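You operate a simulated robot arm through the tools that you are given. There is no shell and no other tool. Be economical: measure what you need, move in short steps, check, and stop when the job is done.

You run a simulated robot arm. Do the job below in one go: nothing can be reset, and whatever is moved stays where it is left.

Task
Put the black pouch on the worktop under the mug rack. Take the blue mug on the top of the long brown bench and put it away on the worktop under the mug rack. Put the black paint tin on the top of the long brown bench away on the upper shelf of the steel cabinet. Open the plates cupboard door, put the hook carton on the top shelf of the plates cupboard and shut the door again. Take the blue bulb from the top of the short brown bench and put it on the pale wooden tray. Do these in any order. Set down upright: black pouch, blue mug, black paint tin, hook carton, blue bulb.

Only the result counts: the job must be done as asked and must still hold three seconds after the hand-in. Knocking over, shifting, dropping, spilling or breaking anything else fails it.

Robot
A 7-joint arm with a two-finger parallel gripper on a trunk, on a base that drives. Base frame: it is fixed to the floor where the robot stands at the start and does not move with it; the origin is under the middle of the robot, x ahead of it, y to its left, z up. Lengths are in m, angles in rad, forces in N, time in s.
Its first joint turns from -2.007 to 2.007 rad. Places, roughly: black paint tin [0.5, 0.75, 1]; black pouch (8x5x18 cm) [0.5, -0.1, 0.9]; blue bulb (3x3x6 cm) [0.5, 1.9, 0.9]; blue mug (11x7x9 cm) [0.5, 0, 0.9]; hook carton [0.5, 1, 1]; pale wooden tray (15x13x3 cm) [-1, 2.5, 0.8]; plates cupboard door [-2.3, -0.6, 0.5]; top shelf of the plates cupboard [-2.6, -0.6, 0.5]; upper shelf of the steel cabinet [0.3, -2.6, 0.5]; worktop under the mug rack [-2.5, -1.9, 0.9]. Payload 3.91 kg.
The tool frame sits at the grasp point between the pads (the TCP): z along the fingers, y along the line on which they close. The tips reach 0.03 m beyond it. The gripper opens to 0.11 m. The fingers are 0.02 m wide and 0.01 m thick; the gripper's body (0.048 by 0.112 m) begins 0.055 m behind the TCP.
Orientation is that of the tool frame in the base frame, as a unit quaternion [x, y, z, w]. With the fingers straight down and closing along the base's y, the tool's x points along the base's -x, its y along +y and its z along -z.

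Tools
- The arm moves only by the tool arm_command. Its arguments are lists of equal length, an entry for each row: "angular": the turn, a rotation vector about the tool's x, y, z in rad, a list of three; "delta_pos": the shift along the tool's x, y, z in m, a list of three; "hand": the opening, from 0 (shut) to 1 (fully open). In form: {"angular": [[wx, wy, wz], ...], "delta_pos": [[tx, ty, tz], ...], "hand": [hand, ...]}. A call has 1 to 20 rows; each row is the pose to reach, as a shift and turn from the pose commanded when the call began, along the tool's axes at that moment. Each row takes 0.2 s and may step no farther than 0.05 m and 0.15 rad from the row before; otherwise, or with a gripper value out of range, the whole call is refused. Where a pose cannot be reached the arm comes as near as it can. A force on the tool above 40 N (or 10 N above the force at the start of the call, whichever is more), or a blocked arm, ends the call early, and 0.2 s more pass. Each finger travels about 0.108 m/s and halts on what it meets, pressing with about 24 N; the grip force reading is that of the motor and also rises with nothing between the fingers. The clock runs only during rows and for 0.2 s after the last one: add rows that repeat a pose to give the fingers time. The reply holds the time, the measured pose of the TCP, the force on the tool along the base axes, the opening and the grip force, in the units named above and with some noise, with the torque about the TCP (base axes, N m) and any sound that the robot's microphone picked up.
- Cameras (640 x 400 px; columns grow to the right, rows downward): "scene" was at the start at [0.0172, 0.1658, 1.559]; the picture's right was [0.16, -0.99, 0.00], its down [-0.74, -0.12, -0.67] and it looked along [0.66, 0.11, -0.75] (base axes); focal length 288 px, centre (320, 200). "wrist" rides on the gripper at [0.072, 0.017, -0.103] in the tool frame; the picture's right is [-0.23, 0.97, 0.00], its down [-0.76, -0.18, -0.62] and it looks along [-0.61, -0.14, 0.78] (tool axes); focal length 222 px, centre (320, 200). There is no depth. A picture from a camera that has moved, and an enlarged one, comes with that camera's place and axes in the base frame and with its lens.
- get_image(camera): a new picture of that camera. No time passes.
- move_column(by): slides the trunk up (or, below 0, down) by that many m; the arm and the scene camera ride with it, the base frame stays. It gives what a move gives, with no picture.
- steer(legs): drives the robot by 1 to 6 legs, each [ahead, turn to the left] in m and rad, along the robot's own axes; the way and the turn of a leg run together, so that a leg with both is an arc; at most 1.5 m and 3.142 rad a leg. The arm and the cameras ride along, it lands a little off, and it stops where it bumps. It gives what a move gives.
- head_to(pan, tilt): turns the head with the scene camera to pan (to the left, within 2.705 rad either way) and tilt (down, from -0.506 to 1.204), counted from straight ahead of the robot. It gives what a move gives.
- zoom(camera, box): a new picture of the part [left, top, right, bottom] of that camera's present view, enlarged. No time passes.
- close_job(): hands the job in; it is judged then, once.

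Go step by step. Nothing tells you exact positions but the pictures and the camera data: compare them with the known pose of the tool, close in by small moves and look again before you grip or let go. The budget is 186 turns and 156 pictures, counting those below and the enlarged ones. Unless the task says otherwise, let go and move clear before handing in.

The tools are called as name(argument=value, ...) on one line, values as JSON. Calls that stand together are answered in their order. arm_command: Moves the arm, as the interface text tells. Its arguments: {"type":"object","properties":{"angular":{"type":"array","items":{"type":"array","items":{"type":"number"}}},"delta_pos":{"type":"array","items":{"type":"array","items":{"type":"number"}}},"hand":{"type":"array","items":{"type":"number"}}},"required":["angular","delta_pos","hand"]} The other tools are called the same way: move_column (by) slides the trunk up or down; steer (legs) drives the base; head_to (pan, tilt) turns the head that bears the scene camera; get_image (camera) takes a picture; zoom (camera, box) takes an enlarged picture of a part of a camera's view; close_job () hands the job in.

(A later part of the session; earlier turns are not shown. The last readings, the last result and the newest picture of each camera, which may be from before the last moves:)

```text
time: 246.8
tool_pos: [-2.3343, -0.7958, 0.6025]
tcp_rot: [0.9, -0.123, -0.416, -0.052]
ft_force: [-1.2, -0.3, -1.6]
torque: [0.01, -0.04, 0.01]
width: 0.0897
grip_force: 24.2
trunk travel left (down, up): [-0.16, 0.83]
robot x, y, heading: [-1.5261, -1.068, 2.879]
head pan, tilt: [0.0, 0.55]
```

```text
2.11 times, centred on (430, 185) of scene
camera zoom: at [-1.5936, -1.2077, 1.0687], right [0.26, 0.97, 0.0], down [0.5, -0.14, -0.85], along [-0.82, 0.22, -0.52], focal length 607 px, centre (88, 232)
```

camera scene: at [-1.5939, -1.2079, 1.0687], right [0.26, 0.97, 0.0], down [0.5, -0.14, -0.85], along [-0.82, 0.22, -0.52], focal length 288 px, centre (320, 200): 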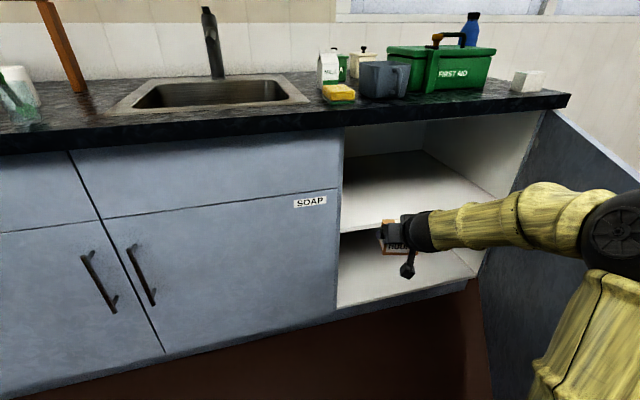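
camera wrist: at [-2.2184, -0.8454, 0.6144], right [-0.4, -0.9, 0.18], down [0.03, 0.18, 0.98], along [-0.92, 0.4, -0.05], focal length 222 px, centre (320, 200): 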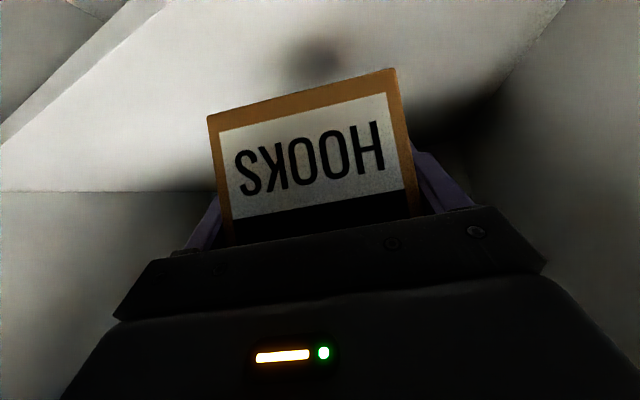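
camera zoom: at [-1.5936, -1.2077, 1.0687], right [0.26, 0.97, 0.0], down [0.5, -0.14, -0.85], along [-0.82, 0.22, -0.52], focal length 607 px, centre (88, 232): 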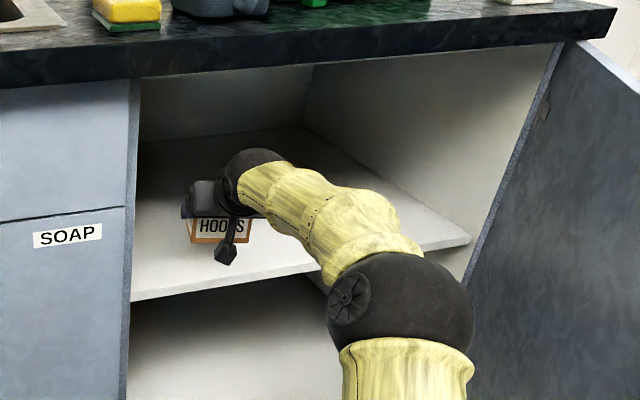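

arm_command(angular=[[0, 0, 0], [0, 0, 0]], delta_pos=[[0.0152, 0, 0.013], [0.0267, 0, 0.0227]], hand=[0, 0])

arm_command(angular=[[0, 0, 0]], delta_pos=[[0.003, 0, 0.0026]], hand=[0])

arm_command(angular=[[0, 0, 0]], delta_pos=[[0.003, 0, 0.0026]], hand=[0])

arm_command(angular=[[0, 0, 0]], delta_pos=[[0.003, 0, 0.0026]], hand=[0])

```text
time: 247.4
tool_pos: [-2.3335, -0.7959, 0.5689]
tcp_rot: [0.899, -0.122, -0.416, -0.052]
ft_force: [-1.0, 0.4, -2.3]
torque: [0.0, -0.04, -0.01]
width: 0.0901
grip_force: 23.7
trunk travel left (down, up): [-0.16, 0.83]
robot x, y, heading: [-1.5255, -1.0692, 2.872]
head pan, tilt: [0.0, 0.55]
```

```text
time: 247.8
tool_pos: [-2.3331, -0.7974, 0.5649]
tcp_rot: [0.899, -0.121, -0.418, -0.051]
ft_force: [-0.9, -1.3, -3.8]
torque: [-0.01, 0.0, 0.0]
width: 0.09
grip_force: 23.9
trunk travel left (down, up): [-0.16, 0.83]
robot x, y, heading: [-1.5236, -1.0685, 2.876]
head pan, tilt: [0.0, 0.55]
```

```text
time: 248.2
tool_pos: [-2.3323, -0.7974, 0.561]
tcp_rot: [0.899, -0.122, -0.416, -0.052]
ft_force: [0.4, -0.3, -2.3]
torque: [0.01, 0.02, 0.01]
width: 0.0901
grip_force: 24.2
trunk travel left (down, up): [-0.16, 0.83]
robot x, y, heading: [-1.5247, -1.0687, 2.881]
head pan, tilt: [0.0, 0.55]
```

```text
time: 248.6
tool_pos: [-2.3317, -0.7969, 0.5559]
tcp_rot: [0.899, -0.122, -0.417, -0.052]
ft_force: [0.1, -0.3, -3.1]
torque: [0.01, -0.02, -0.03]
width: 0.09
grip_force: 24.5
trunk travel left (down, up): [-0.16, 0.83]
robot x, y, heading: [-1.5256, -1.0686, 2.876]
head pan, tilt: [0.0, 0.55]
```

arm_command(angular=[[0, 0, 0]], delta_pos=[[0.003, 0, 0.0026]], hand=[0])

arm_command(angular=[[0, 0, 0]], delta_pos=[[0.003, 0, 0.0026]], hand=[0])

arm_command(angular=[[0, 0, 0]], delta_pos=[[0.003, 0, 0.0026]], hand=[0])

arm_command(angular=[[0, 0, 0]], delta_pos=[[0.003, 0, 0.0026]], hand=[0])

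```text
time: 249.0
tool_pos: [-2.332, -0.7959, 0.5527]
tcp_rot: [0.899, -0.122, -0.416, -0.052]
ft_force: [0.1, -0.1, -3.0]
torque: [0.0, -0.04, -0.01]
width: 0.09
grip_force: 23.4
trunk travel left (down, up): [-0.16, 0.83]
robot x, y, heading: [-1.5211, -1.0654, 2.882]
head pan, tilt: [0.0, 0.55]
```

```text
time: 249.4
tool_pos: [-2.3328, -0.7962, 0.553]
tcp_rot: [0.899, -0.121, -0.419, -0.052]
ft_force: [1.7, -1.3, 8.8]
torque: [0.37, -0.58, -0.15]
width: 0.09
grip_force: 24.1
trunk travel left (down, up): [-0.16, 0.83]
robot x, y, heading: [-1.5254, -1.0709, 2.877]
head pan, tilt: [0.0, 0.55]
```

```text
time: 249.8
tool_pos: [-2.333, -0.7968, 0.5523]
tcp_rot: [0.897, -0.121, -0.422, -0.053]
ft_force: [-1.8, -1.6, 21.1]
torque: [0.5, -0.51, 0.07]
width: 0.09
grip_force: 23.9
trunk travel left (down, up): [-0.16, 0.83]
robot x, y, heading: [-1.5219, -1.0689, 2.878]
head pan, tilt: [0.0, 0.55]
```

```text
time: 250.2
tool_pos: [-2.3313, -0.796, 0.5461]
tcp_rot: [0.898, -0.121, -0.42, -0.053]
ft_force: [-1.5, 1.6, 23.7]
torque: [0.26, -0.09, 0.45]
width: 0.0899
grip_force: 24.3
trunk travel left (down, up): [-0.16, 0.83]
robot x, y, heading: [-1.522, -1.0705, 2.878]
head pan, tilt: [0.0, 0.55]
```

The carton is standing on the shelf. I open and withdraw horizontally.

arm_command(angular=[[0, 0, 0], [0, 0, 0], [0, 0, 0], [0, 0, 0], [0, 0, 0], [0, 0, 0], [0, 0, 0], [0, 0, 0], [0, 0, 0], [0, 0, 0]], delta_pos=[[-0.005, 0, -0.0043], [-0.005, 0, -0.0043], [-0.005, 0, -0.0043], [-0.005, 0, -0.0043], [0.008, 0, -0.03], [0.03, 0, -0.065], [0.055, 0, -0.1], [0.08, 0, -0.135], [0.105, 0, -0.17], [0.13, 0, -0.2]], hand=[0, 1, 1, 1, 1, 1, 1, 1, 1, 1])

get_image(camera="wrist")

get_image(camera="scene")

```text
time: 252.4
tool_pos: [-2.107, -0.8583, 0.574]
tcp_rot: [0.899, -0.123, -0.417, -0.053]
ft_force: [-0.5, -0.2, -0.3]
torque: [0.04, 0.01, 0.0]
width: 0.1103
grip_force: 0.1
trunk travel left (down, up): [-0.16, 0.83]
robot x, y, heading: [-1.5255, -1.0647, 2.879]
head pan, tilt: [0.0, 0.55]
```

```text
55 pictures are left
camera wrist: at [-1.9909, -0.9063, 0.5849], right [-0.4, -0.9, 0.18], down [0.03, 0.18, 0.98], along [-0.92, 0.4, -0.04], focal length 222 px, centre (320, 200)
```

wrist: 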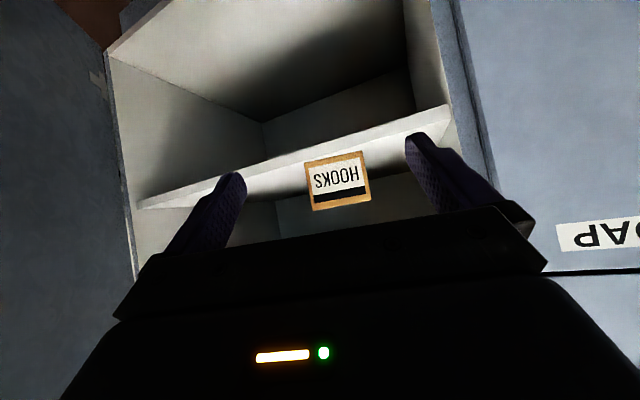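

```text
54 pictures are left
camera scene: at [-1.5939, -1.2077, 1.0687], right [0.26, 0.97, 0.0], down [0.5, -0.14, -0.85], along [-0.82, 0.22, -0.52], focal length 288 px, centre (320, 200)
```

scene: 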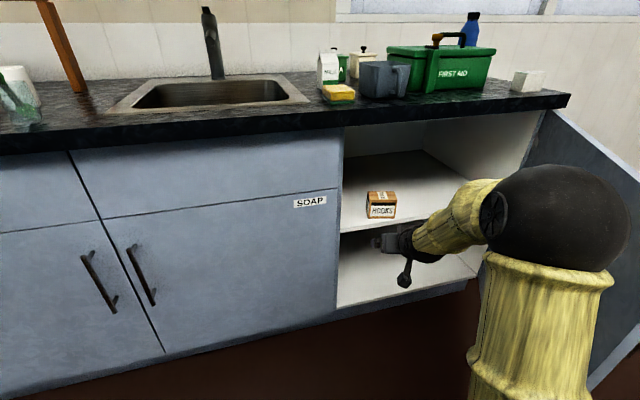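

The carton stands upright on the top shelf. Now I circle to the outer side of the door to push it shut.

steer(legs=[[-0.5, 0], [0, -1.308], [0.62, 0], [0, 1.571]])

head_to(pan=0.0, tilt=0.45)

get_image(camera="scene")

```text
time: 265.4
tool_pos: [-1.666, -0.548, 0.5731]
tcp_rot: [0.908, 0.004, -0.42, 0.007]
ft_force: [-0.7, -0.4, 0.1]
torque: [0.0, 0.01, -0.04]
width: 0.1097
grip_force: 0.0
trunk travel left (down, up): [-0.16, 0.83]
robot x, y, heading: [-1.0471, -0.59, -3.122]
head pan, tilt: [0.0, 0.55]
```

```text
time: 266.1
tool_pos: [-1.6652, -0.5463, 0.5741]
tcp_rot: [0.908, 0.006, -0.419, 0.008]
ft_force: [-0.1, -0.7, 0.2]
torque: [-0.02, -0.02, -0.02]
width: 0.1101
grip_force: 0.2
trunk travel left (down, up): [-0.16, 0.83]
robot x, y, heading: [-1.0489, -0.5896, -3.123]
head pan, tilt: [0.0, 0.45]
```

```text
53 pictures are left
camera scene: at [-1.0774, -0.7409, 1.0777], right [-0.02, 1.0, 0.0], down [0.44, 0.01, -0.9], along [-0.9, -0.02, -0.44], focal length 288 px, centre (320, 200)
```

scene: 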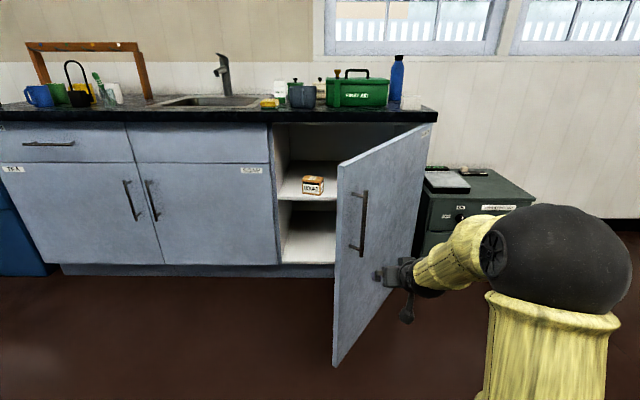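

Door face outer side is in front of my hand. I close the fingers, tuck the arm back 0.1 m and drive 0.3 m up to it.

arm_command(angular=[[0, 0, 0], [0, 0, 0], [0, 0, 0]], delta_pos=[[0.022, 0, -0.0254], [0.0432, 0, -0.0508], [0.0648, 0, -0.0762]], hand=[0, 0, 0])

steer(legs=[[0.28, 0]])

get_image(camera="scene")

```text
time: 266.9
tool_pos: [-1.564, -0.5478, 0.5745]
tcp_rot: [0.908, 0.004, -0.419, 0.006]
ft_force: [0.1, 1.0, -1.0]
torque: [0.02, -0.03, 0.0]
width: 0.0
grip_force: 24.1
trunk travel left (down, up): [-0.16, 0.83]
robot x, y, heading: [-1.0457, -0.5896, -3.124]
head pan, tilt: [0.0, 0.45]
```

```text
time: 268.9
tool_pos: [-1.8493, -0.5459, 0.573]
tcp_rot: [0.907, 0.001, -0.42, 0.004]
ft_force: [-0.2, 0.9, 0.6]
torque: [0.01, 0.03, -0.02]
width: 0.0
grip_force: 23.8
trunk travel left (down, up): [-0.16, 0.83]
robot x, y, heading: [-1.3359, -0.5913, -3.128]
head pan, tilt: [0.0, 0.45]
```

```text
52 pictures are left
camera scene: at [-1.3651, -0.7445, 1.0778], right [-0.01, 1.0, 0.0], down [0.44, 0.0, -0.9], along [-0.9, -0.01, -0.44], focal length 288 px, centre (320, 200)
```

scene: 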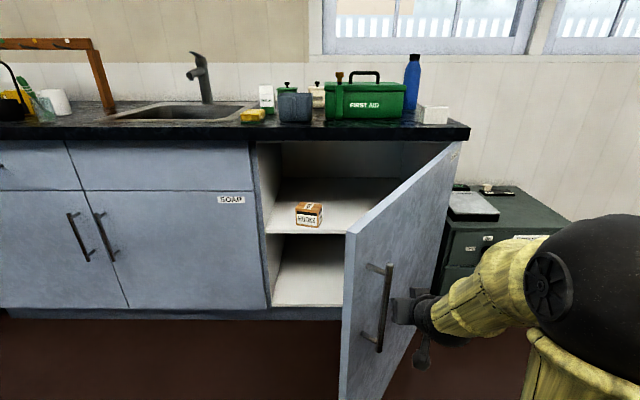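

I push the door along its closing arc with the closed fingertips.

arm_command(angular=[[0, 0, 0], [0, 0, 0], [0, 0, 0], [0, 0, 0], [0, 0, 0], [0, 0, 0], [0, 0, 0], [0, 0, 0]], delta_pos=[[-0.0175, 0.035, 0.0206], [-0.035, 0.069, 0.0411], [-0.056, 0.1, 0.0659], [-0.0771, 0.131, 0.0907], [-0.1017, 0.1555, 0.1196], [-0.1264, 0.18, 0.1486], [-0.1539, 0.196, 0.181], [-0.1814, 0.212, 0.2134]], hand=[0, 0, 0, 0, 0, 0, 0, 0])

get_image(camera="scene")

```text
time: 270.7
tool_pos: [-2.1263, -0.7581, 0.5776]
tcp_rot: [0.907, 0.002, -0.42, 0.005]
ft_force: [-0.7, 0.7, 0.4]
torque: [0.04, -0.02, 0.01]
width: 0.0
grip_force: 23.4
trunk travel left (down, up): [-0.16, 0.83]
robot x, y, heading: [-1.3307, -0.5919, -3.133]
head pan, tilt: [0.0, 0.45]
```

```text
51 pictures are left
camera scene: at [-1.3649, -0.7445, 1.0778], right [-0.01, 1.0, 0.0], down [0.44, 0.0, -0.9], along [-0.9, -0.01, -0.44], focal length 288 px, centre (320, 200)
```

scene: 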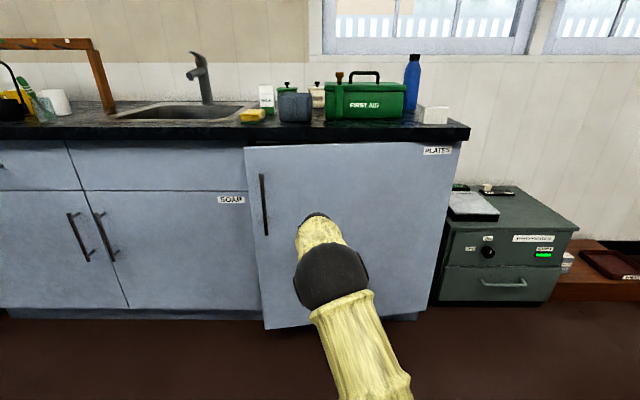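

arm_command(angular=[[0, 0, 0], [0, 0, 0], [0, 0, 0]], delta_pos=[[-0.026, 0, 0.0305], [-0.0454, 0, 0.0533], [-0.058, 0, 0.0686]], hand=[0, 0, 0])

get_image(camera="scene")

```text
time: 271.5
tool_pos: [-2.2142, -0.7594, 0.577]
tcp_rot: [0.908, 0.0, -0.419, 0.004]
ft_force: [-0.4, -0.9, 0.1]
torque: [-0.01, 0.01, -0.04]
width: 0.0
grip_force: 24.1
trunk travel left (down, up): [-0.16, 0.83]
robot x, y, heading: [-1.3346, -0.5917, -3.13]
head pan, tilt: [0.0, 0.45]
```

```text
50 pictures are left
camera scene: at [-1.365, -0.7447, 1.0778], right [-0.01, 1.0, 0.0], down [0.44, 0.0, -0.9], along [-0.9, -0.01, -0.44], focal length 288 px, centre (320, 200)
```

scene: 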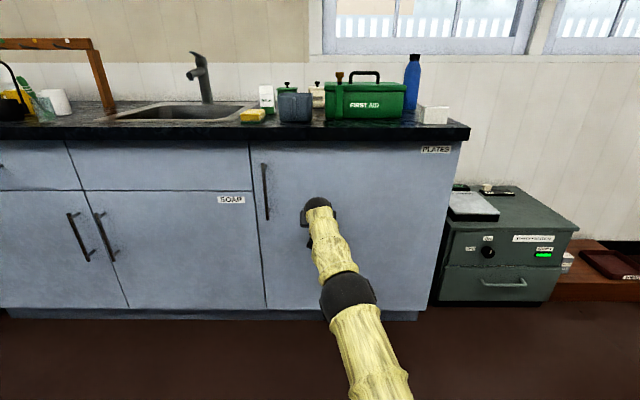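

Nearly shut; I press on in small steps until I feel the stop.

arm_command(angular=[[0, 0, 0], [0, 0, 0], [0, 0, 0], [0, 0, 0]], delta_pos=[[-0.0039, 0, 0.0046], [-0.0078, 0, 0.0091], [-0.0117, 0, 0.0137], [-0.0149, 0, 0.0175]], hand=[0, 0, 0, 0])

zoom(camera="scene", box=[200, 120, 480, 330])

```text
time: 272.5
tool_pos: [-2.2216, -0.7588, 0.5754]
tcp_rot: [0.907, 0.001, -0.42, 0.005]
ft_force: [-0.3, 0.8, 0.0]
torque: [-0.03, 0.0, 0.01]
width: 0.0001
grip_force: 23.6
out of reach, approached as far as the arm can: row 2, 3, 4
trunk travel left (down, up): [-0.16, 0.83]
robot x, y, heading: [-1.3375, -0.5954, -3.135]
head pan, tilt: [0.0, 0.45]
```

```text
1.90 times, centred on (340, 225) of scene
camera zoom: at [-1.3653, -0.7446, 1.0778], right [-0.01, 1.0, 0.0], down [0.44, 0.0, -0.9], along [-0.9, -0.01, -0.44], focal length 549 px, centre (282, 152)
```

zoom: 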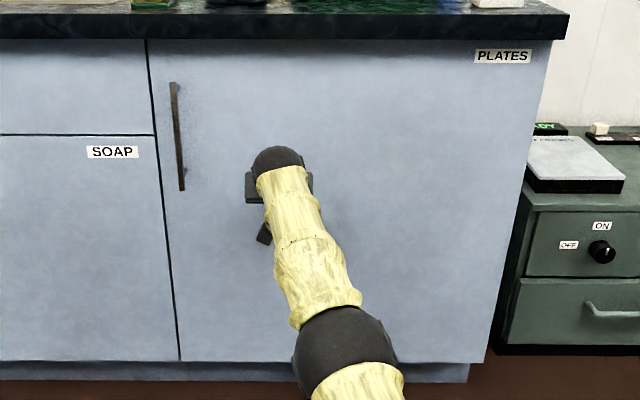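

steer(legs=[[0.02, 0]])

steer(legs=[[0.015, 0]])

```text
time: 273.2
tool_pos: [-2.223, -0.7585, 0.576]
tcp_rot: [0.909, 0.0, -0.416, 0.005]
ft_force: [11.9, 1.8, 3.7]
torque: [0.06, -0.01, -0.05]
width: 0.0001
grip_force: 23.8
trunk travel left (down, up): [-0.16, 0.83]
robot x, y, heading: [-1.3345, -0.5938, -3.135]
head pan, tilt: [0.0, 0.45]
stopped in leg 1: the force on the tool passed its limit (the readings are from after the stop); the commanded pose is now the measured one
```

```text
time: 274.0
tool_pos: [-2.2254, -0.7582, 0.5769]
tcp_rot: [0.911, -0.002, -0.412, 0.004]
ft_force: [18.1, 3.5, 6.1]
torque: [0.06, -0.07, -0.12]
width: 0.0
grip_force: 24.1
trunk travel left (down, up): [-0.16, 0.83]
robot x, y, heading: [-1.3432, -0.5932, -3.134]
head pan, tilt: [0.0, 0.45]
stopped in leg 1: the force on the tool passed its limit (the readings are from after the stop); the commanded pose is now the measured one
```

The door is firmly shut. I back off, restore height, and look toward the steel cabinet.

steer(legs=[[-0.35, 0]])

move_column(by=0.4)

head_to(pan=2.3, tilt=0.4)

get_image(camera="scene")

```text
time: 276.2
tool_pos: [-1.8823, -0.7618, 0.5742]
tcp_rot: [0.911, 0.003, -0.412, 0.006]
ft_force: [-0.2, 0.6, -0.7]
torque: [0.0, 0.03, 0.0]
width: 0.0002
grip_force: 24.8
trunk travel left (down, up): [-0.16, 0.83]
robot x, y, heading: [-1.0011, -0.5867, -3.13]
head pan, tilt: [0.0, 0.45]
```

```text
time: 280.0
tool_pos: [-1.8828, -0.7621, 0.975]
tcp_rot: [0.911, 0.003, -0.411, 0.006]
ft_force: [-0.1, -0.1, -0.6]
torque: [0.0, -0.02, 0.03]
width: 0.0001
grip_force: 23.5
trunk travel left (down, up): [-0.56, 0.43]
robot x, y, heading: [-0.9977, -0.5911, -3.125]
head pan, tilt: [0.0, 0.45]
```

```text
time: 282.1
tool_pos: [-1.8817, -0.7604, 0.975]
tcp_rot: [0.911, 0.004, -0.411, 0.006]
ft_force: [0.7, 0.1, -0.9]
torque: [0.0, 0.01, 0.0]
width: 0.0
grip_force: 24.4
trunk travel left (down, up): [-0.56, 0.43]
robot x, y, heading: [-0.9984, -0.5915, -3.127]
head pan, tilt: [2.3, 0.4]
```

```text
48 pictures are left
camera scene: at [-0.8747, -0.8068, 1.4825], right [-0.73, -0.68, 0.0], down [-0.26, 0.29, -0.92], along [0.63, -0.68, -0.39], focal length 288 px, centre (320, 200)
```

scene: 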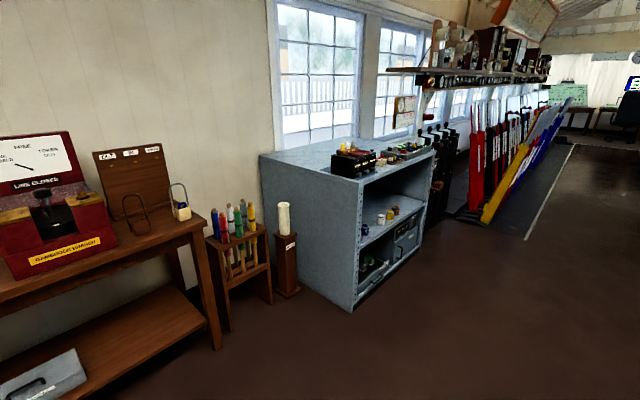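

The cabinet opens toward -x with tins on its upper shelf. Now I fetch the paint tin: retract the arm, set a steeper pitch (~35° from vertical), and drive back to the bench.

arm_command(angular=[[0, 0.03, 0], [0, 0.06, 0], [0, 0.09, 0], [0, 0.12, 0], [0, 0.15, 0], [0, 0.18, 0], [0, 0.22, 0], [0, 0.24, 0]], delta_pos=[[0.025, 0.015, -0.03], [0.05, 0.03, -0.06], [0.075, 0.045, -0.09], [0.1, 0.06, -0.12], [0.125, 0.075, -0.15], [0.15, 0.09, -0.18], [0.172, 0.105, -0.205], [0.194, 0.12, -0.229]], hand=[1, 1, 1, 1, 1, 1, 1, 1])

steer(legs=[[0, -2.072], [0.77, 0], [0.76, 0], [0, -1.084]])

head_to(pan=0.15, tilt=0.7)

get_image(camera="scene")

```text
time: 283.9
tool_pos: [-1.5813, -0.8776, 0.9829]
tcp_rot: [0.954, 0.003, -0.3, 0.004]
ft_force: [0.4, 0.0, 0.6]
torque: [0.01, -0.01, 0.03]
width: 0.1101
grip_force: 0.0
trunk travel left (down, up): [-0.56, 0.43]
robot x, y, heading: [-0.998, -0.5865, -3.124]
head pan, tilt: [2.3, 0.4]
```

```text
time: 299.6
tool_pos: [0.2814, 1.0605, 0.983]
tcp_rot: [0.002, 0.954, 0.004, 0.299]
ft_force: [-0.2, 0.8, 0.7]
torque: [0.04, 0.01, -0.01]
width: 0.11
grip_force: 0.0
trunk travel left (down, up): [-0.56, 0.43]
robot x, y, heading: [-0.3018, 0.7777, 0.006]
head pan, tilt: [2.3, 0.4]
```

```text
time: 301.6
tool_pos: [0.2823, 1.0594, 0.9816]
tcp_rot: [0.003, 0.954, 0.003, 0.299]
ft_force: [-0.4, 0.2, 0.3]
torque: [-0.04, -0.01, 0.01]
width: 0.11
grip_force: 0.1
trunk travel left (down, up): [-0.56, 0.43]
robot x, y, heading: [-0.304, 0.7786, 0.002]
head pan, tilt: [0.15, 0.7]
```

```text
47 pictures are left
camera scene: at [-0.2818, 0.9438, 1.4556], right [0.15, -0.99, 0.0], down [-0.64, -0.1, -0.76], along [0.76, 0.12, -0.64], focal length 288 px, centre (320, 200)
```

scene: 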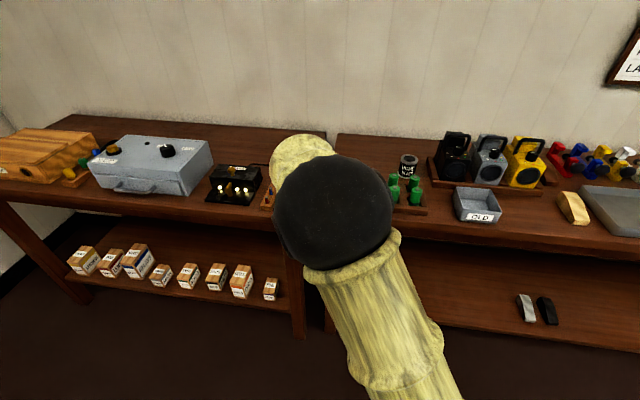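

zoom(camera="scene", box=[360, 130, 480, 220])

```text
4.44 times, centred on (420, 175) of scene
camera zoom: at [-0.2818, 0.9438, 1.4556], right [0.15, -0.99, 0.0], down [-0.64, -0.1, -0.76], along [0.76, 0.12, -0.64], focal length 1281 px, centre (-124, 311)
```

zoom: 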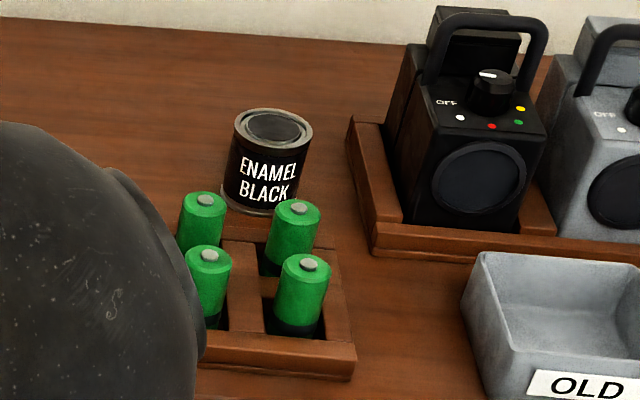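

Tin axis solved at (0.604,0.775), top z≈0.932. I raise and centre the arm in y, then drive closer.

arm_command(angular=[[0, 0, 0], [0, 0, 0], [0, 0, 0], [0, 0, 0], [0, 0, 0], [0, 0, 0], [0, 0, 0]], delta_pos=[[-0.01, -0.04, -0.014], [-0.02, -0.08, -0.028], [-0.03, -0.12, -0.042], [-0.034, -0.16, -0.049], [-0.034, -0.2, -0.049], [-0.034, -0.245, -0.049], [-0.034, -0.285, -0.049]], hand=[1, 1, 1, 1, 1, 1, 1])

steer(legs=[[0.26, 0]])

get_image(camera="wrist")

```text
time: 303.2
tool_pos: [0.2812, 0.7749, 1.0419]
tcp_rot: [0.002, 0.954, 0.003, 0.299]
ft_force: [-0.7, 0.1, -0.6]
torque: [0.03, -0.01, 0.02]
width: 0.1101
grip_force: 0.1
trunk travel left (down, up): [-0.56, 0.43]
robot x, y, heading: [-0.3046, 0.7796, 0.006]
head pan, tilt: [0.15, 0.7]
```

```text
time: 305.1
tool_pos: [0.5471, 0.7752, 1.0406]
tcp_rot: [0.002, 0.954, 0.004, 0.299]
ft_force: [-0.4, -0.8, 0.3]
torque: [0.05, 0.01, -0.01]
width: 0.11
grip_force: 0.1
trunk travel left (down, up): [-0.56, 0.43]
robot x, y, heading: [-0.0396, 0.7783, 0.0]
head pan, tilt: [0.15, 0.7]
```

```text
45 pictures are left
camera wrist: at [0.4278, 0.7928, 1.0842], right [0.19, 0.97, 0.14], down [0.27, -0.19, 0.94], along [0.94, -0.14, -0.3], focal length 222 px, centre (320, 200)
```

wrist: 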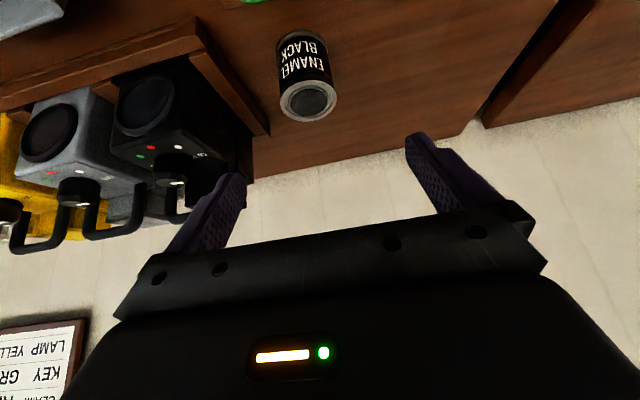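

arm_command(angular=[[0, 0, 0], [0, 0, 0], [0, 0, 0], [0, 0, 0]], delta_pos=[[0.015, -0.0025, 0.03], [0.0325, -0.0025, 0.065], [0.0325, -0.0025, 0.105], [0.0325, -0.0025, 0.1427]], hand=[1, 1, 1, 1])

get_image(camera="wrist")

zoom(camera="scene", box=[300, 110, 520, 270])

```text
time: 306.1
tool_pos: [0.6026, 0.7752, 0.9055]
tcp_rot: [0.003, 0.954, 0.003, 0.3]
ft_force: [-0.2, 0.0, 0.0]
torque: [0.02, 0.0, -0.02]
width: 0.1101
grip_force: 0.1
trunk travel left (down, up): [-0.56, 0.43]
robot x, y, heading: [-0.0361, 0.7781, 0.005]
head pan, tilt: [0.15, 0.7]
```

```text
44 pictures are left
camera wrist: at [0.4831, 0.7923, 0.9487], right [0.19, 0.97, 0.14], down [0.27, -0.19, 0.95], along [0.94, -0.14, -0.3], focal length 222 px, centre (320, 200)
```

wrist: 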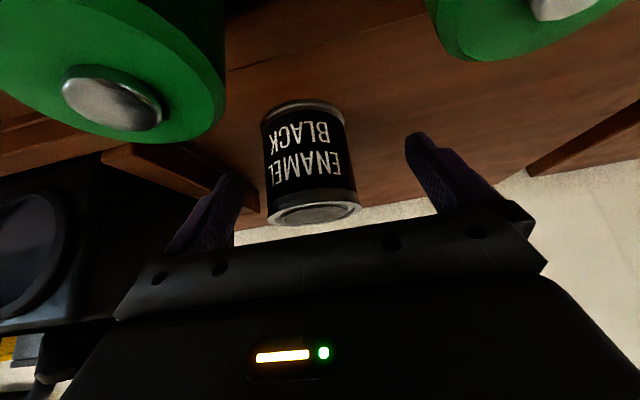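

```text
2.50 times, centred on (410, 190) of scene
camera zoom: at [-0.0157, 0.9444, 1.4556], right [0.15, -0.99, 0.0], down [-0.64, -0.1, -0.76], along [0.76, 0.12, -0.64], focal length 721 px, centre (95, 225)
```

zoom: 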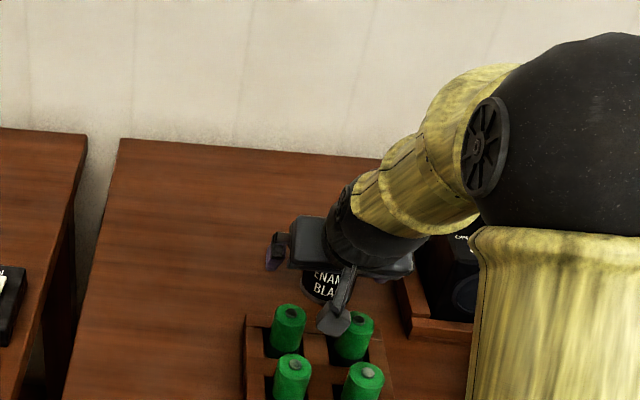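

Combined views put the tin at (0.622,0.767) with its top at ≈0.915, so I move 1.8 cm forward, 0.8 cm right and 1.6 cm lower.

arm_command(angular=[[0, 0, 0], [0, 0, 0]], delta_pos=[[-0.0054, -0.008, 0.01], [-0.0054, -0.008, 0.0238]], hand=[1, 1])

get_image(camera="wrist")

```text
time: 306.7
tool_pos: [0.6203, 0.7657, 0.8883]
tcp_rot: [0.003, 0.954, 0.003, 0.299]
ft_force: [0.3, -0.9, 0.4]
torque: [0.0, 0.01, -0.01]
width: 0.11
grip_force: 0.0
trunk travel left (down, up): [-0.56, 0.43]
robot x, y, heading: [-0.0373, 0.7794, -0.002]
head pan, tilt: [0.15, 0.7]
```

```text
42 pictures are left
camera wrist: at [0.501, 0.7837, 0.9324], right [0.19, 0.97, 0.14], down [0.27, -0.19, 0.95], along [0.94, -0.14, -0.3], focal length 222 px, centre (320, 200)
```

wrist: 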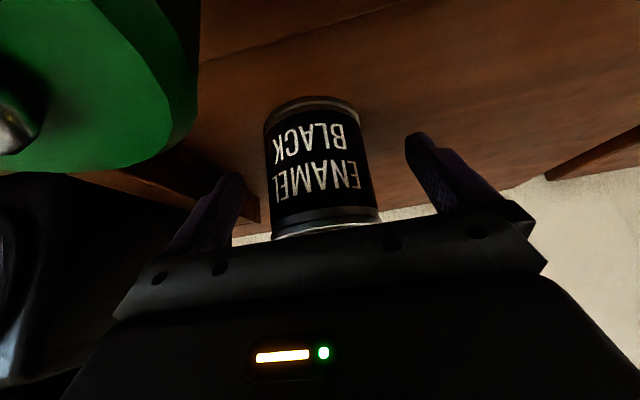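

Now the tin sits right at the pads. I close and lift.

arm_command(angular=[[0, 0, 0], [0, 0, 0], [0, 0, 0], [0, 0, 0]], delta_pos=[[0, 0, 0], [0, 0, 0], [0, 0, 0], [0, 0, 0]], hand=[0, 0, 0, 0])

arm_command(angular=[[0, 0, 0], [0, 0, 0], [0, 0, 0], [0, 0, 0]], delta_pos=[[-0.0057, 0, -0.0082], [-0.0172, 0, -0.0246], [-0.04, 0, -0.0574], [-0.0629, 0, -0.09]], hand=[0, 0, 0, 0])

get_image(camera="wrist")

```text
time: 307.7
tool_pos: [0.6206, 0.7662, 0.888]
tcp_rot: [0.003, 0.954, 0.004, 0.299]
ft_force: [0.4, 0.3, -0.5]
torque: [-0.05, -0.02, 0.07]
width: 0.0593
grip_force: 24.3
trunk travel left (down, up): [-0.56, 0.43]
robot x, y, heading: [-0.0392, 0.7779, 0.0]
head pan, tilt: [0.15, 0.7]
```

```text
time: 308.7
tool_pos: [0.6207, 0.7642, 1.0006]
tcp_rot: [0.003, 0.954, 0.003, 0.299]
ft_force: [-0.1, -0.6, -1.6]
torque: [0.01, 0.02, 0.02]
width: 0.0593
grip_force: 23.7
trunk travel left (down, up): [-0.56, 0.43]
robot x, y, heading: [-0.0403, 0.7778, -0.002]
head pan, tilt: [0.15, 0.7]
```

```text
41 pictures are left
camera wrist: at [0.5013, 0.7823, 1.0443], right [0.19, 0.97, 0.14], down [0.27, -0.19, 0.94], along [0.94, -0.14, -0.3], focal length 222 px, centre (320, 200)
```

wrist: 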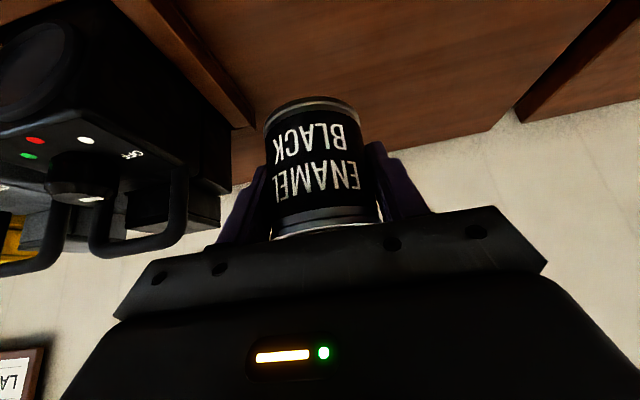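

Tin held (0.059 m). I raise it and drive to stand before the steel cabinet, facing +x.

move_column(by=0.05)

steer(legs=[[-0.5, 0], [0, -1.685], [1.05, 0], [1.05, 0], [1.03, 0], [0, 1.685]])

head_to(pan=0.0, tilt=0.45)

get_image(camera="scene")

```text
time: 309.6
tool_pos: [0.6208, 0.7648, 1.0501]
tcp_rot: [0.002, 0.954, 0.004, 0.299]
ft_force: [-0.4, 1.2, -1.7]
torque: [0.0, 0.0, 0.02]
width: 0.0591
grip_force: 24.0
trunk travel left (down, up): [-0.61, 0.38]
robot x, y, heading: [-0.0408, 0.7778, 0.003]
head pan, tilt: [0.15, 0.7]
```

```text
time: 335.7
tool_pos: [-0.1565, -2.3142, 1.0497]
tcp_rot: [-0.028, 0.954, 0.013, 0.299]
ft_force: [0.1, -0.6, -2.3]
torque: [-0.04, 0.02, -0.02]
width: 0.059
grip_force: 24.0
trunk travel left (down, up): [-0.61, 0.38]
robot x, y, heading: [-0.8143, -2.3442, 0.068]
head pan, tilt: [0.15, 0.7]
```

```text
time: 336.4
tool_pos: [-0.157, -2.3126, 1.0498]
tcp_rot: [-0.029, 0.954, 0.014, 0.299]
ft_force: [0.1, 0.2, -2.3]
torque: [0.01, 0.03, -0.01]
width: 0.0594
grip_force: 24.0
trunk travel left (down, up): [-0.61, 0.38]
robot x, y, heading: [-0.82, -2.3418, 0.067]
head pan, tilt: [0.0, 0.45]
```

```text
40 pictures are left
camera scene: at [-0.7951, -2.1885, 1.5277], right [0.07, -1.0, 0.0], down [-0.44, -0.03, -0.9], along [0.9, 0.06, -0.44], focal length 288 px, centre (320, 200)
```

scene: 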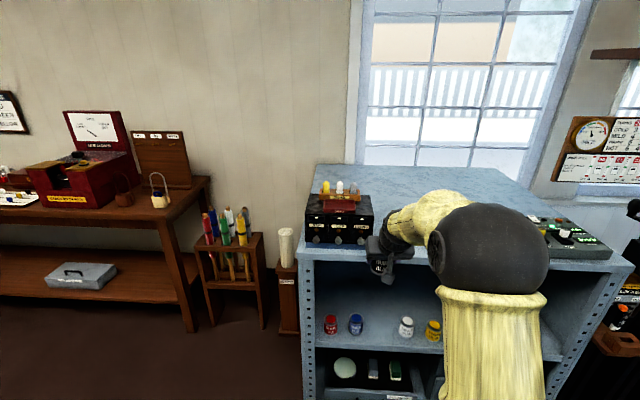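

The upper shelf holds red, blue, white and yellow tins with a gap between. I lower the trunk to look into the shelf.

move_column(by=-0.38)

get_image(camera="scene")

get_image(camera="wrist")

```text
time: 340.1
tool_pos: [-0.1565, -2.313, 0.6705]
tcp_rot: [-0.029, 0.954, 0.014, 0.299]
ft_force: [0.2, -0.2, -2.2]
torque: [0.0, -0.01, 0.02]
width: 0.0592
grip_force: 23.8
trunk travel left (down, up): [-0.23, 0.76]
robot x, y, heading: [-0.8181, -2.3429, 0.072]
head pan, tilt: [0.0, 0.45]
```

```text
39 pictures are left
camera scene: at [-0.7953, -2.1885, 1.1478], right [0.07, -1.0, 0.0], down [-0.43, -0.03, -0.9], along [0.9, 0.06, -0.44], focal length 288 px, centre (320, 200)
```

scene: 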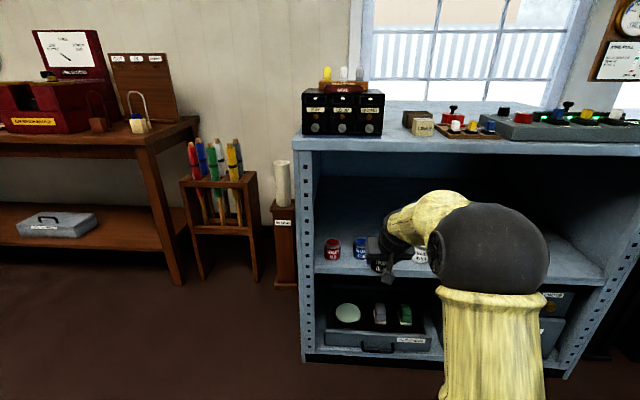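

```text
38 pictures are left
camera wrist: at [-0.2767, -2.304, 0.7137], right [0.13, 0.98, 0.14], down [0.28, -0.17, 0.94], along [0.95, -0.08, -0.3], focal length 222 px, centre (320, 200)
```

wrist: 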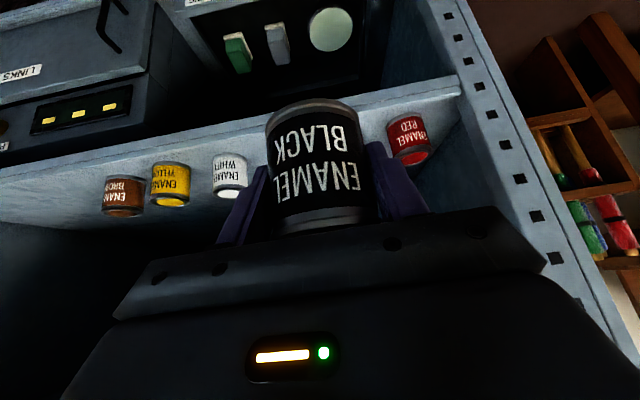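

zoom(camera="scene", box=[295, 190, 475, 310])

```text
3.33 times, centred on (385, 250) of scene
camera zoom: at [-0.7953, -2.1885, 1.1478], right [0.07, -1.0, 0.0], down [-0.43, -0.03, -0.9], along [0.9, 0.06, -0.44], focal length 961 px, centre (103, 33)
```

zoom: 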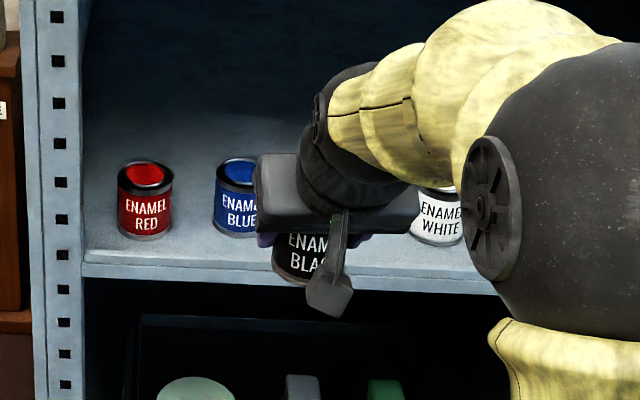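

Slot between blue (y≈-2.278) and white (y≈-2.492) is at y≈-2.385, x≈0.085; shelf z≈0.49. I drive 0.12 m forward while straightening, then look.

steer(legs=[[0.12, -0.068]])

get_image(camera="wrist")

```text
time: 341.4
tool_pos: [-0.0346, -2.3538, 0.6703]
tcp_rot: [0.004, 0.954, 0.004, 0.299]
ft_force: [0.8, 0.8, -1.8]
torque: [0.02, -0.02, -0.05]
width: 0.0593
grip_force: 24.0
trunk travel left (down, up): [-0.23, 0.76]
robot x, y, heading: [-0.6951, -2.3366, 0.001]
head pan, tilt: [0.0, 0.45]
```

```text
36 pictures are left
camera wrist: at [-0.1542, -2.3362, 0.7137], right [0.19, 0.97, 0.14], down [0.27, -0.19, 0.94], along [0.94, -0.14, -0.3], focal length 222 px, centre (320, 200)
```

wrist: 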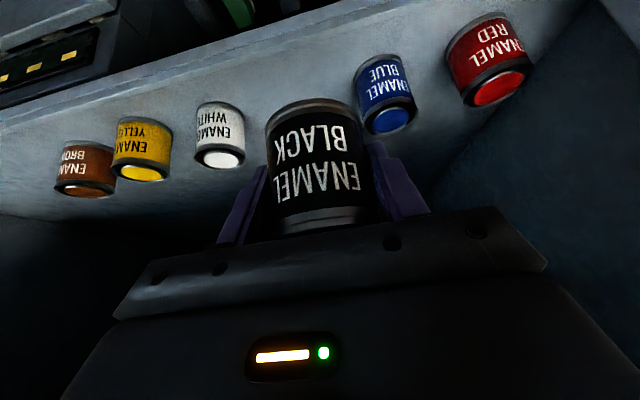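

Wrist view confirms: slot centre (0.081,-2.384). I move in above the slot.

arm_command(angular=[[0, 0, 0], [0, 0, 0], [0, 0, 0], [0, 0, 0]], delta_pos=[[-0.018, -0.012, 0.026], [-0.036, -0.024, 0.052], [-0.054, -0.03, 0.08], [-0.0678, -0.03, 0.1083]], hand=[0, 0, 0, 0])

get_image(camera="wrist")

get_image(camera="scene")

```text
time: 342.4
tool_pos: [0.0827, -2.3849, 0.6186]
tcp_rot: [0.004, 0.954, 0.003, 0.298]
ft_force: [0.0, -0.2, -1.4]
torque: [0.0, 0.02, 0.03]
width: 0.059
grip_force: 23.7
trunk travel left (down, up): [-0.23, 0.76]
robot x, y, heading: [-0.6918, -2.3404, -0.002]
head pan, tilt: [0.0, 0.45]
```

```text
35 pictures are left
camera wrist: at [-0.0362, -2.3671, 0.661], right [0.19, 0.97, 0.14], down [0.27, -0.19, 0.94], along [0.94, -0.14, -0.3], focal length 222 px, centre (320, 200)
```

wrist: 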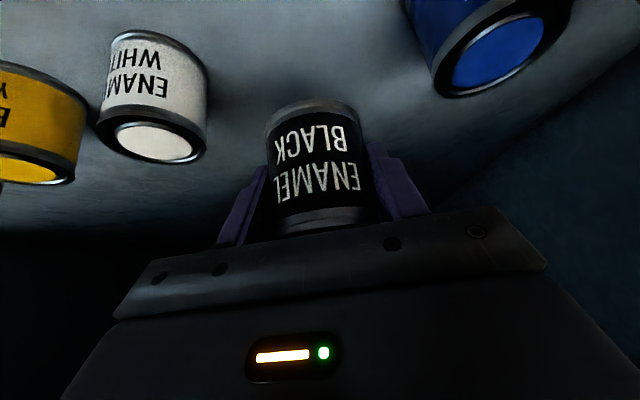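

```text
34 pictures are left
camera scene: at [-0.664, -2.186, 1.1478], right [0.0, -1.0, 0.0], down [-0.44, 0.0, -0.9], along [0.9, 0.0, -0.44], focal length 288 px, centre (320, 200)
```

scene: 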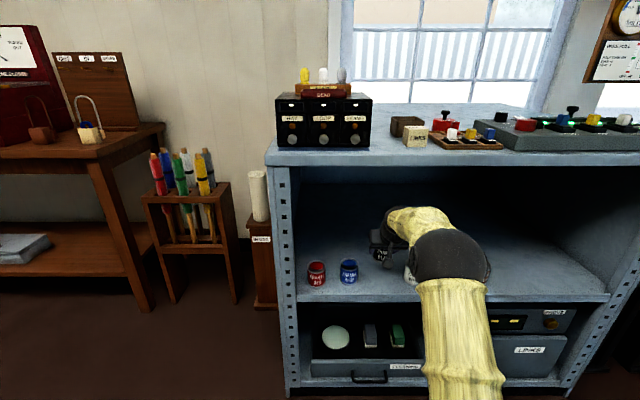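

arm_command(angular=[[0, 0, 0], [0, 0, 0], [0, 0, 0]], delta_pos=[[0.02, 0, 0.0287], [0.0343, 0, 0.0492], [0.042, 0, 0.0604]], hand=[0, 0, 0])

arm_command(angular=[[0, 0, 0]], delta_pos=[[0.0023, 0, 0.0033]], hand=[0])

arm_command(angular=[[0, 0, 0]], delta_pos=[[0.0023, 0, 0.0033]], hand=[0])

arm_command(angular=[[0, 0, 0]], delta_pos=[[0.0023, 0, 0.0033]], hand=[0])

```text
time: 343.2
tool_pos: [0.0822, -2.3842, 0.5437]
tcp_rot: [0.003, 0.954, 0.002, 0.299]
ft_force: [-0.3, -0.3, -1.8]
torque: [-0.02, 0.0, 0.01]
width: 0.0593
grip_force: 23.9
trunk travel left (down, up): [-0.23, 0.76]
robot x, y, heading: [-0.6927, -2.3416, -0.001]
head pan, tilt: [0.0, 0.45]
```

```text
time: 343.6
tool_pos: [0.083, -2.3841, 0.5415]
tcp_rot: [0.004, 0.954, 0.003, 0.299]
ft_force: [-1.0, 0.4, -2.6]
torque: [0.02, 0.01, -0.01]
width: 0.0596
grip_force: 23.8
trunk travel left (down, up): [-0.23, 0.76]
robot x, y, heading: [-0.6906, -2.3404, -0.001]
head pan, tilt: [0.0, 0.45]
```

```text
time: 344.0
tool_pos: [0.0837, -2.3839, 0.5397]
tcp_rot: [0.005, 0.954, 0.002, 0.3]
ft_force: [0.2, 0.5, 2.9]
torque: [-0.1, 0.04, -0.01]
width: 0.0595
grip_force: 23.8
trunk travel left (down, up): [-0.23, 0.76]
robot x, y, heading: [-0.6975, -2.3393, -0.002]
head pan, tilt: [0.0, 0.45]
```

```text
time: 344.4
tool_pos: [0.0837, -2.3825, 0.5379]
tcp_rot: [0.003, 0.953, 0.003, 0.304]
ft_force: [-2.7, 1.8, 19.6]
torque: [-0.47, 0.22, -0.02]
width: 0.0591
grip_force: 24.1
trunk travel left (down, up): [-0.23, 0.76]
robot x, y, heading: [-0.6953, -2.3417, 0.001]
head pan, tilt: [0.0, 0.45]
```

Contact. I ease, open to ~0.088 m, and withdraw along the tool axis, then back out.

arm_command(angular=[[0, 0, 0], [0, 0, 0], [0, 0, 0], [0, 0, 0], [0, 0, 0], [0, 0, 0], [0, 0, 0], [0, 0, 0], [0, 0, 0], [0, 0, 0]], delta_pos=[[-0.002, 0, -0.003], [-0.002, 0, -0.003], [-0.002, 0, -0.003], [-0.002, 0, -0.003], [-0.002, 0, -0.03], [-0.002, 0, -0.065], [-0.002, 0, -0.1], [0.025, 0, -0.125], [0.06, 0, -0.15], [0.1, 0, -0.178]], hand=[0, 0.7, 0.8, 0.8, 0.8, 0.8, 0.8, 0.8, 0.8, 0.8])

get_image(camera="wrist")

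```text
time: 346.6
tool_pos: [-0.1047, -2.3847, 0.6187]
tcp_rot: [0.003, 0.954, 0.003, 0.299]
ft_force: [-0.3, 0.7, -1.0]
torque: [0.01, 0.01, 0.0]
width: 0.088
grip_force: 0.0
trunk travel left (down, up): [-0.23, 0.76]
robot x, y, heading: [-0.6927, -2.339, -0.004]
head pan, tilt: [0.0, 0.45]
```

```text
33 pictures are left
camera wrist: at [-0.2238, -2.367, 0.6627], right [0.19, 0.97, 0.14], down [0.27, -0.19, 0.94], along [0.94, -0.14, -0.3], focal length 222 px, centre (320, 200)
```

wrist: 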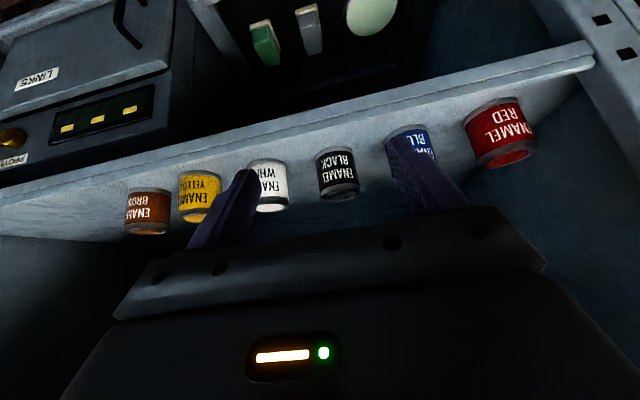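

The black tin stands in its row on the upper shelf. Now I back out, raise the trunk, set the tool vertical, and drive toward the short bench for the blue bulb.

steer(legs=[[-0.3, 0]])

move_column(by=0.4)

move_column(by=0.13)

arm_command(angular=[[0, 0.13, 0], [0, 0.26, 0], [0, 0.39, 0], [0, 0.52, 0], [0, 0.609, 0]], delta_pos=[[0, 0, 0], [0, 0, 0], [0, 0, 0], [0, 0, 0], [0, 0, 0]], hand=[1, 1, 1, 1, 1])

steer(legs=[[0, 1.452], [1.4, 0], [1.4, 0], [1.4, 0], [0, -1.452]])

head_to(pan=0.1, tilt=0.65)

get_image(camera="scene")

```text
time: 348.6
tool_pos: [-0.4028, -2.3858, 0.6201]
tcp_rot: [0.002, 0.954, 0.003, 0.298]
ft_force: [0.1, 0.0, -0.4]
torque: [-0.01, -0.02, 0.01]
width: 0.0879
grip_force: 0.1
trunk travel left (down, up): [-0.23, 0.76]
robot x, y, heading: [-0.9936, -2.3403, 0.005]
head pan, tilt: [0.0, 0.45]
```

```text
time: 352.4
tool_pos: [-0.4014, -2.3844, 1.0193]
tcp_rot: [0.003, 0.954, 0.003, 0.299]
ft_force: [-0.3, -0.8, -0.5]
torque: [-0.02, -0.01, 0.01]
width: 0.088
grip_force: 0.2
trunk travel left (down, up): [-0.63, 0.36]
robot x, y, heading: [-0.9935, -2.3387, 0.003]
head pan, tilt: [0.0, 0.45]
```

```text
time: 354.0
tool_pos: [-0.4015, -2.3835, 1.1496]
tcp_rot: [0.001, 0.954, 0.005, 0.299]
ft_force: [0.5, 0.0, -0.4]
torque: [0.01, 0.02, -0.02]
width: 0.088
grip_force: 0.1
trunk travel left (down, up): [-0.76, 0.23]
robot x, y, heading: [-0.9926, -2.3399, 0.001]
head pan, tilt: [0.0, 0.45]
```

```text
time: 355.2
tool_pos: [-0.4001, -2.3857, 1.1501]
tcp_rot: [0.001, 1.0, 0.004, -0.001]
ft_force: [-0.6, 0.5, 0.4]
torque: [-0.02, 0.0, 0.01]
width: 0.1099
grip_force: 0.1
trunk travel left (down, up): [-0.76, 0.23]
robot x, y, heading: [-0.996, -2.3386, 0.006]
head pan, tilt: [0.0, 0.45]
```

```text
time: 382.5
tool_pos: [0.4559, 1.7008, 1.1497]
tcp_rot: [0.047, 0.999, 0.004, -0.001]
ft_force: [-0.4, 1.1, -0.2]
torque: [-0.04, -0.01, 0.0]
width: 0.1102
grip_force: 0.0
trunk travel left (down, up): [-0.76, 0.23]
robot x, y, heading: [-0.1322, 1.8006, -0.097]
head pan, tilt: [0.0, 0.45]
```

```text
time: 383.2
tool_pos: [0.4562, 1.7019, 1.1506]
tcp_rot: [0.047, 0.999, 0.004, -0.001]
ft_force: [0.6, -0.5, 0.0]
torque: [-0.01, 0.03, -0.02]
width: 0.11
grip_force: 0.1
trunk travel left (down, up): [-0.76, 0.23]
robot x, y, heading: [-0.1302, 1.8011, -0.09]
head pan, tilt: [0.099, 0.649]
```

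```text
32 pictures are left
camera scene: at [-0.0882, 1.9596, 1.66], right [0.01, -1.0, 0.0], down [-0.6, 0.0, -0.8], along [0.8, 0.01, -0.6], focal length 288 px, centre (320, 200)
```

scene: 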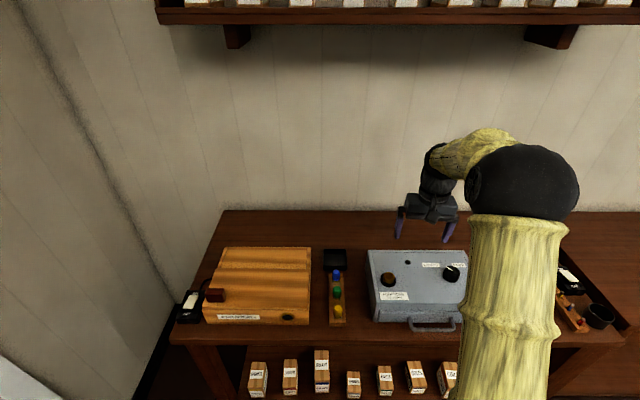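

zoom(camera="scene", box=[280, 230, 400, 330])

get_image(camera="wrist")

```text
4.00 times, centred on (340, 280) of scene
camera zoom: at [-0.0882, 1.9596, 1.66], right [0.01, -1.0, 0.0], down [-0.6, 0.0, -0.8], along [0.8, 0.01, -0.6], focal length 1153 px, centre (240, -120)
```

zoom: 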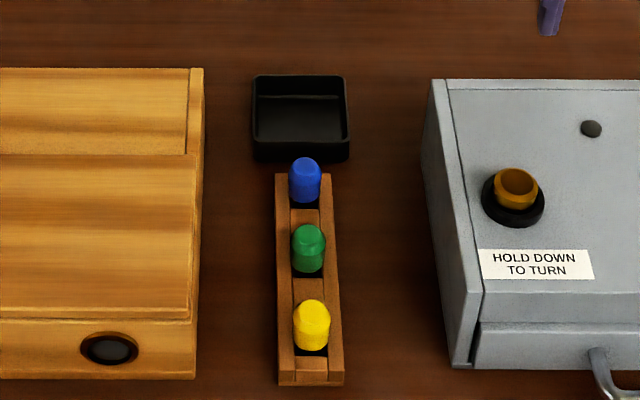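

```text
30 pictures are left
camera wrist: at [0.3844, 1.7243, 1.2531], right [0.32, 0.95, 0.01], down [0.74, -0.25, 0.62], along [0.59, -0.19, -0.78], focal length 222 px, centre (320, 200)
```

wrist: 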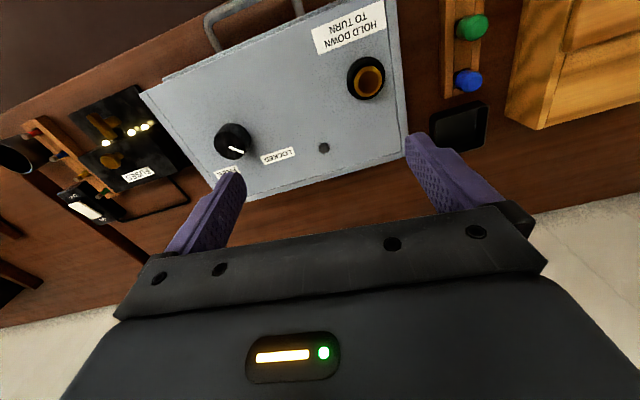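

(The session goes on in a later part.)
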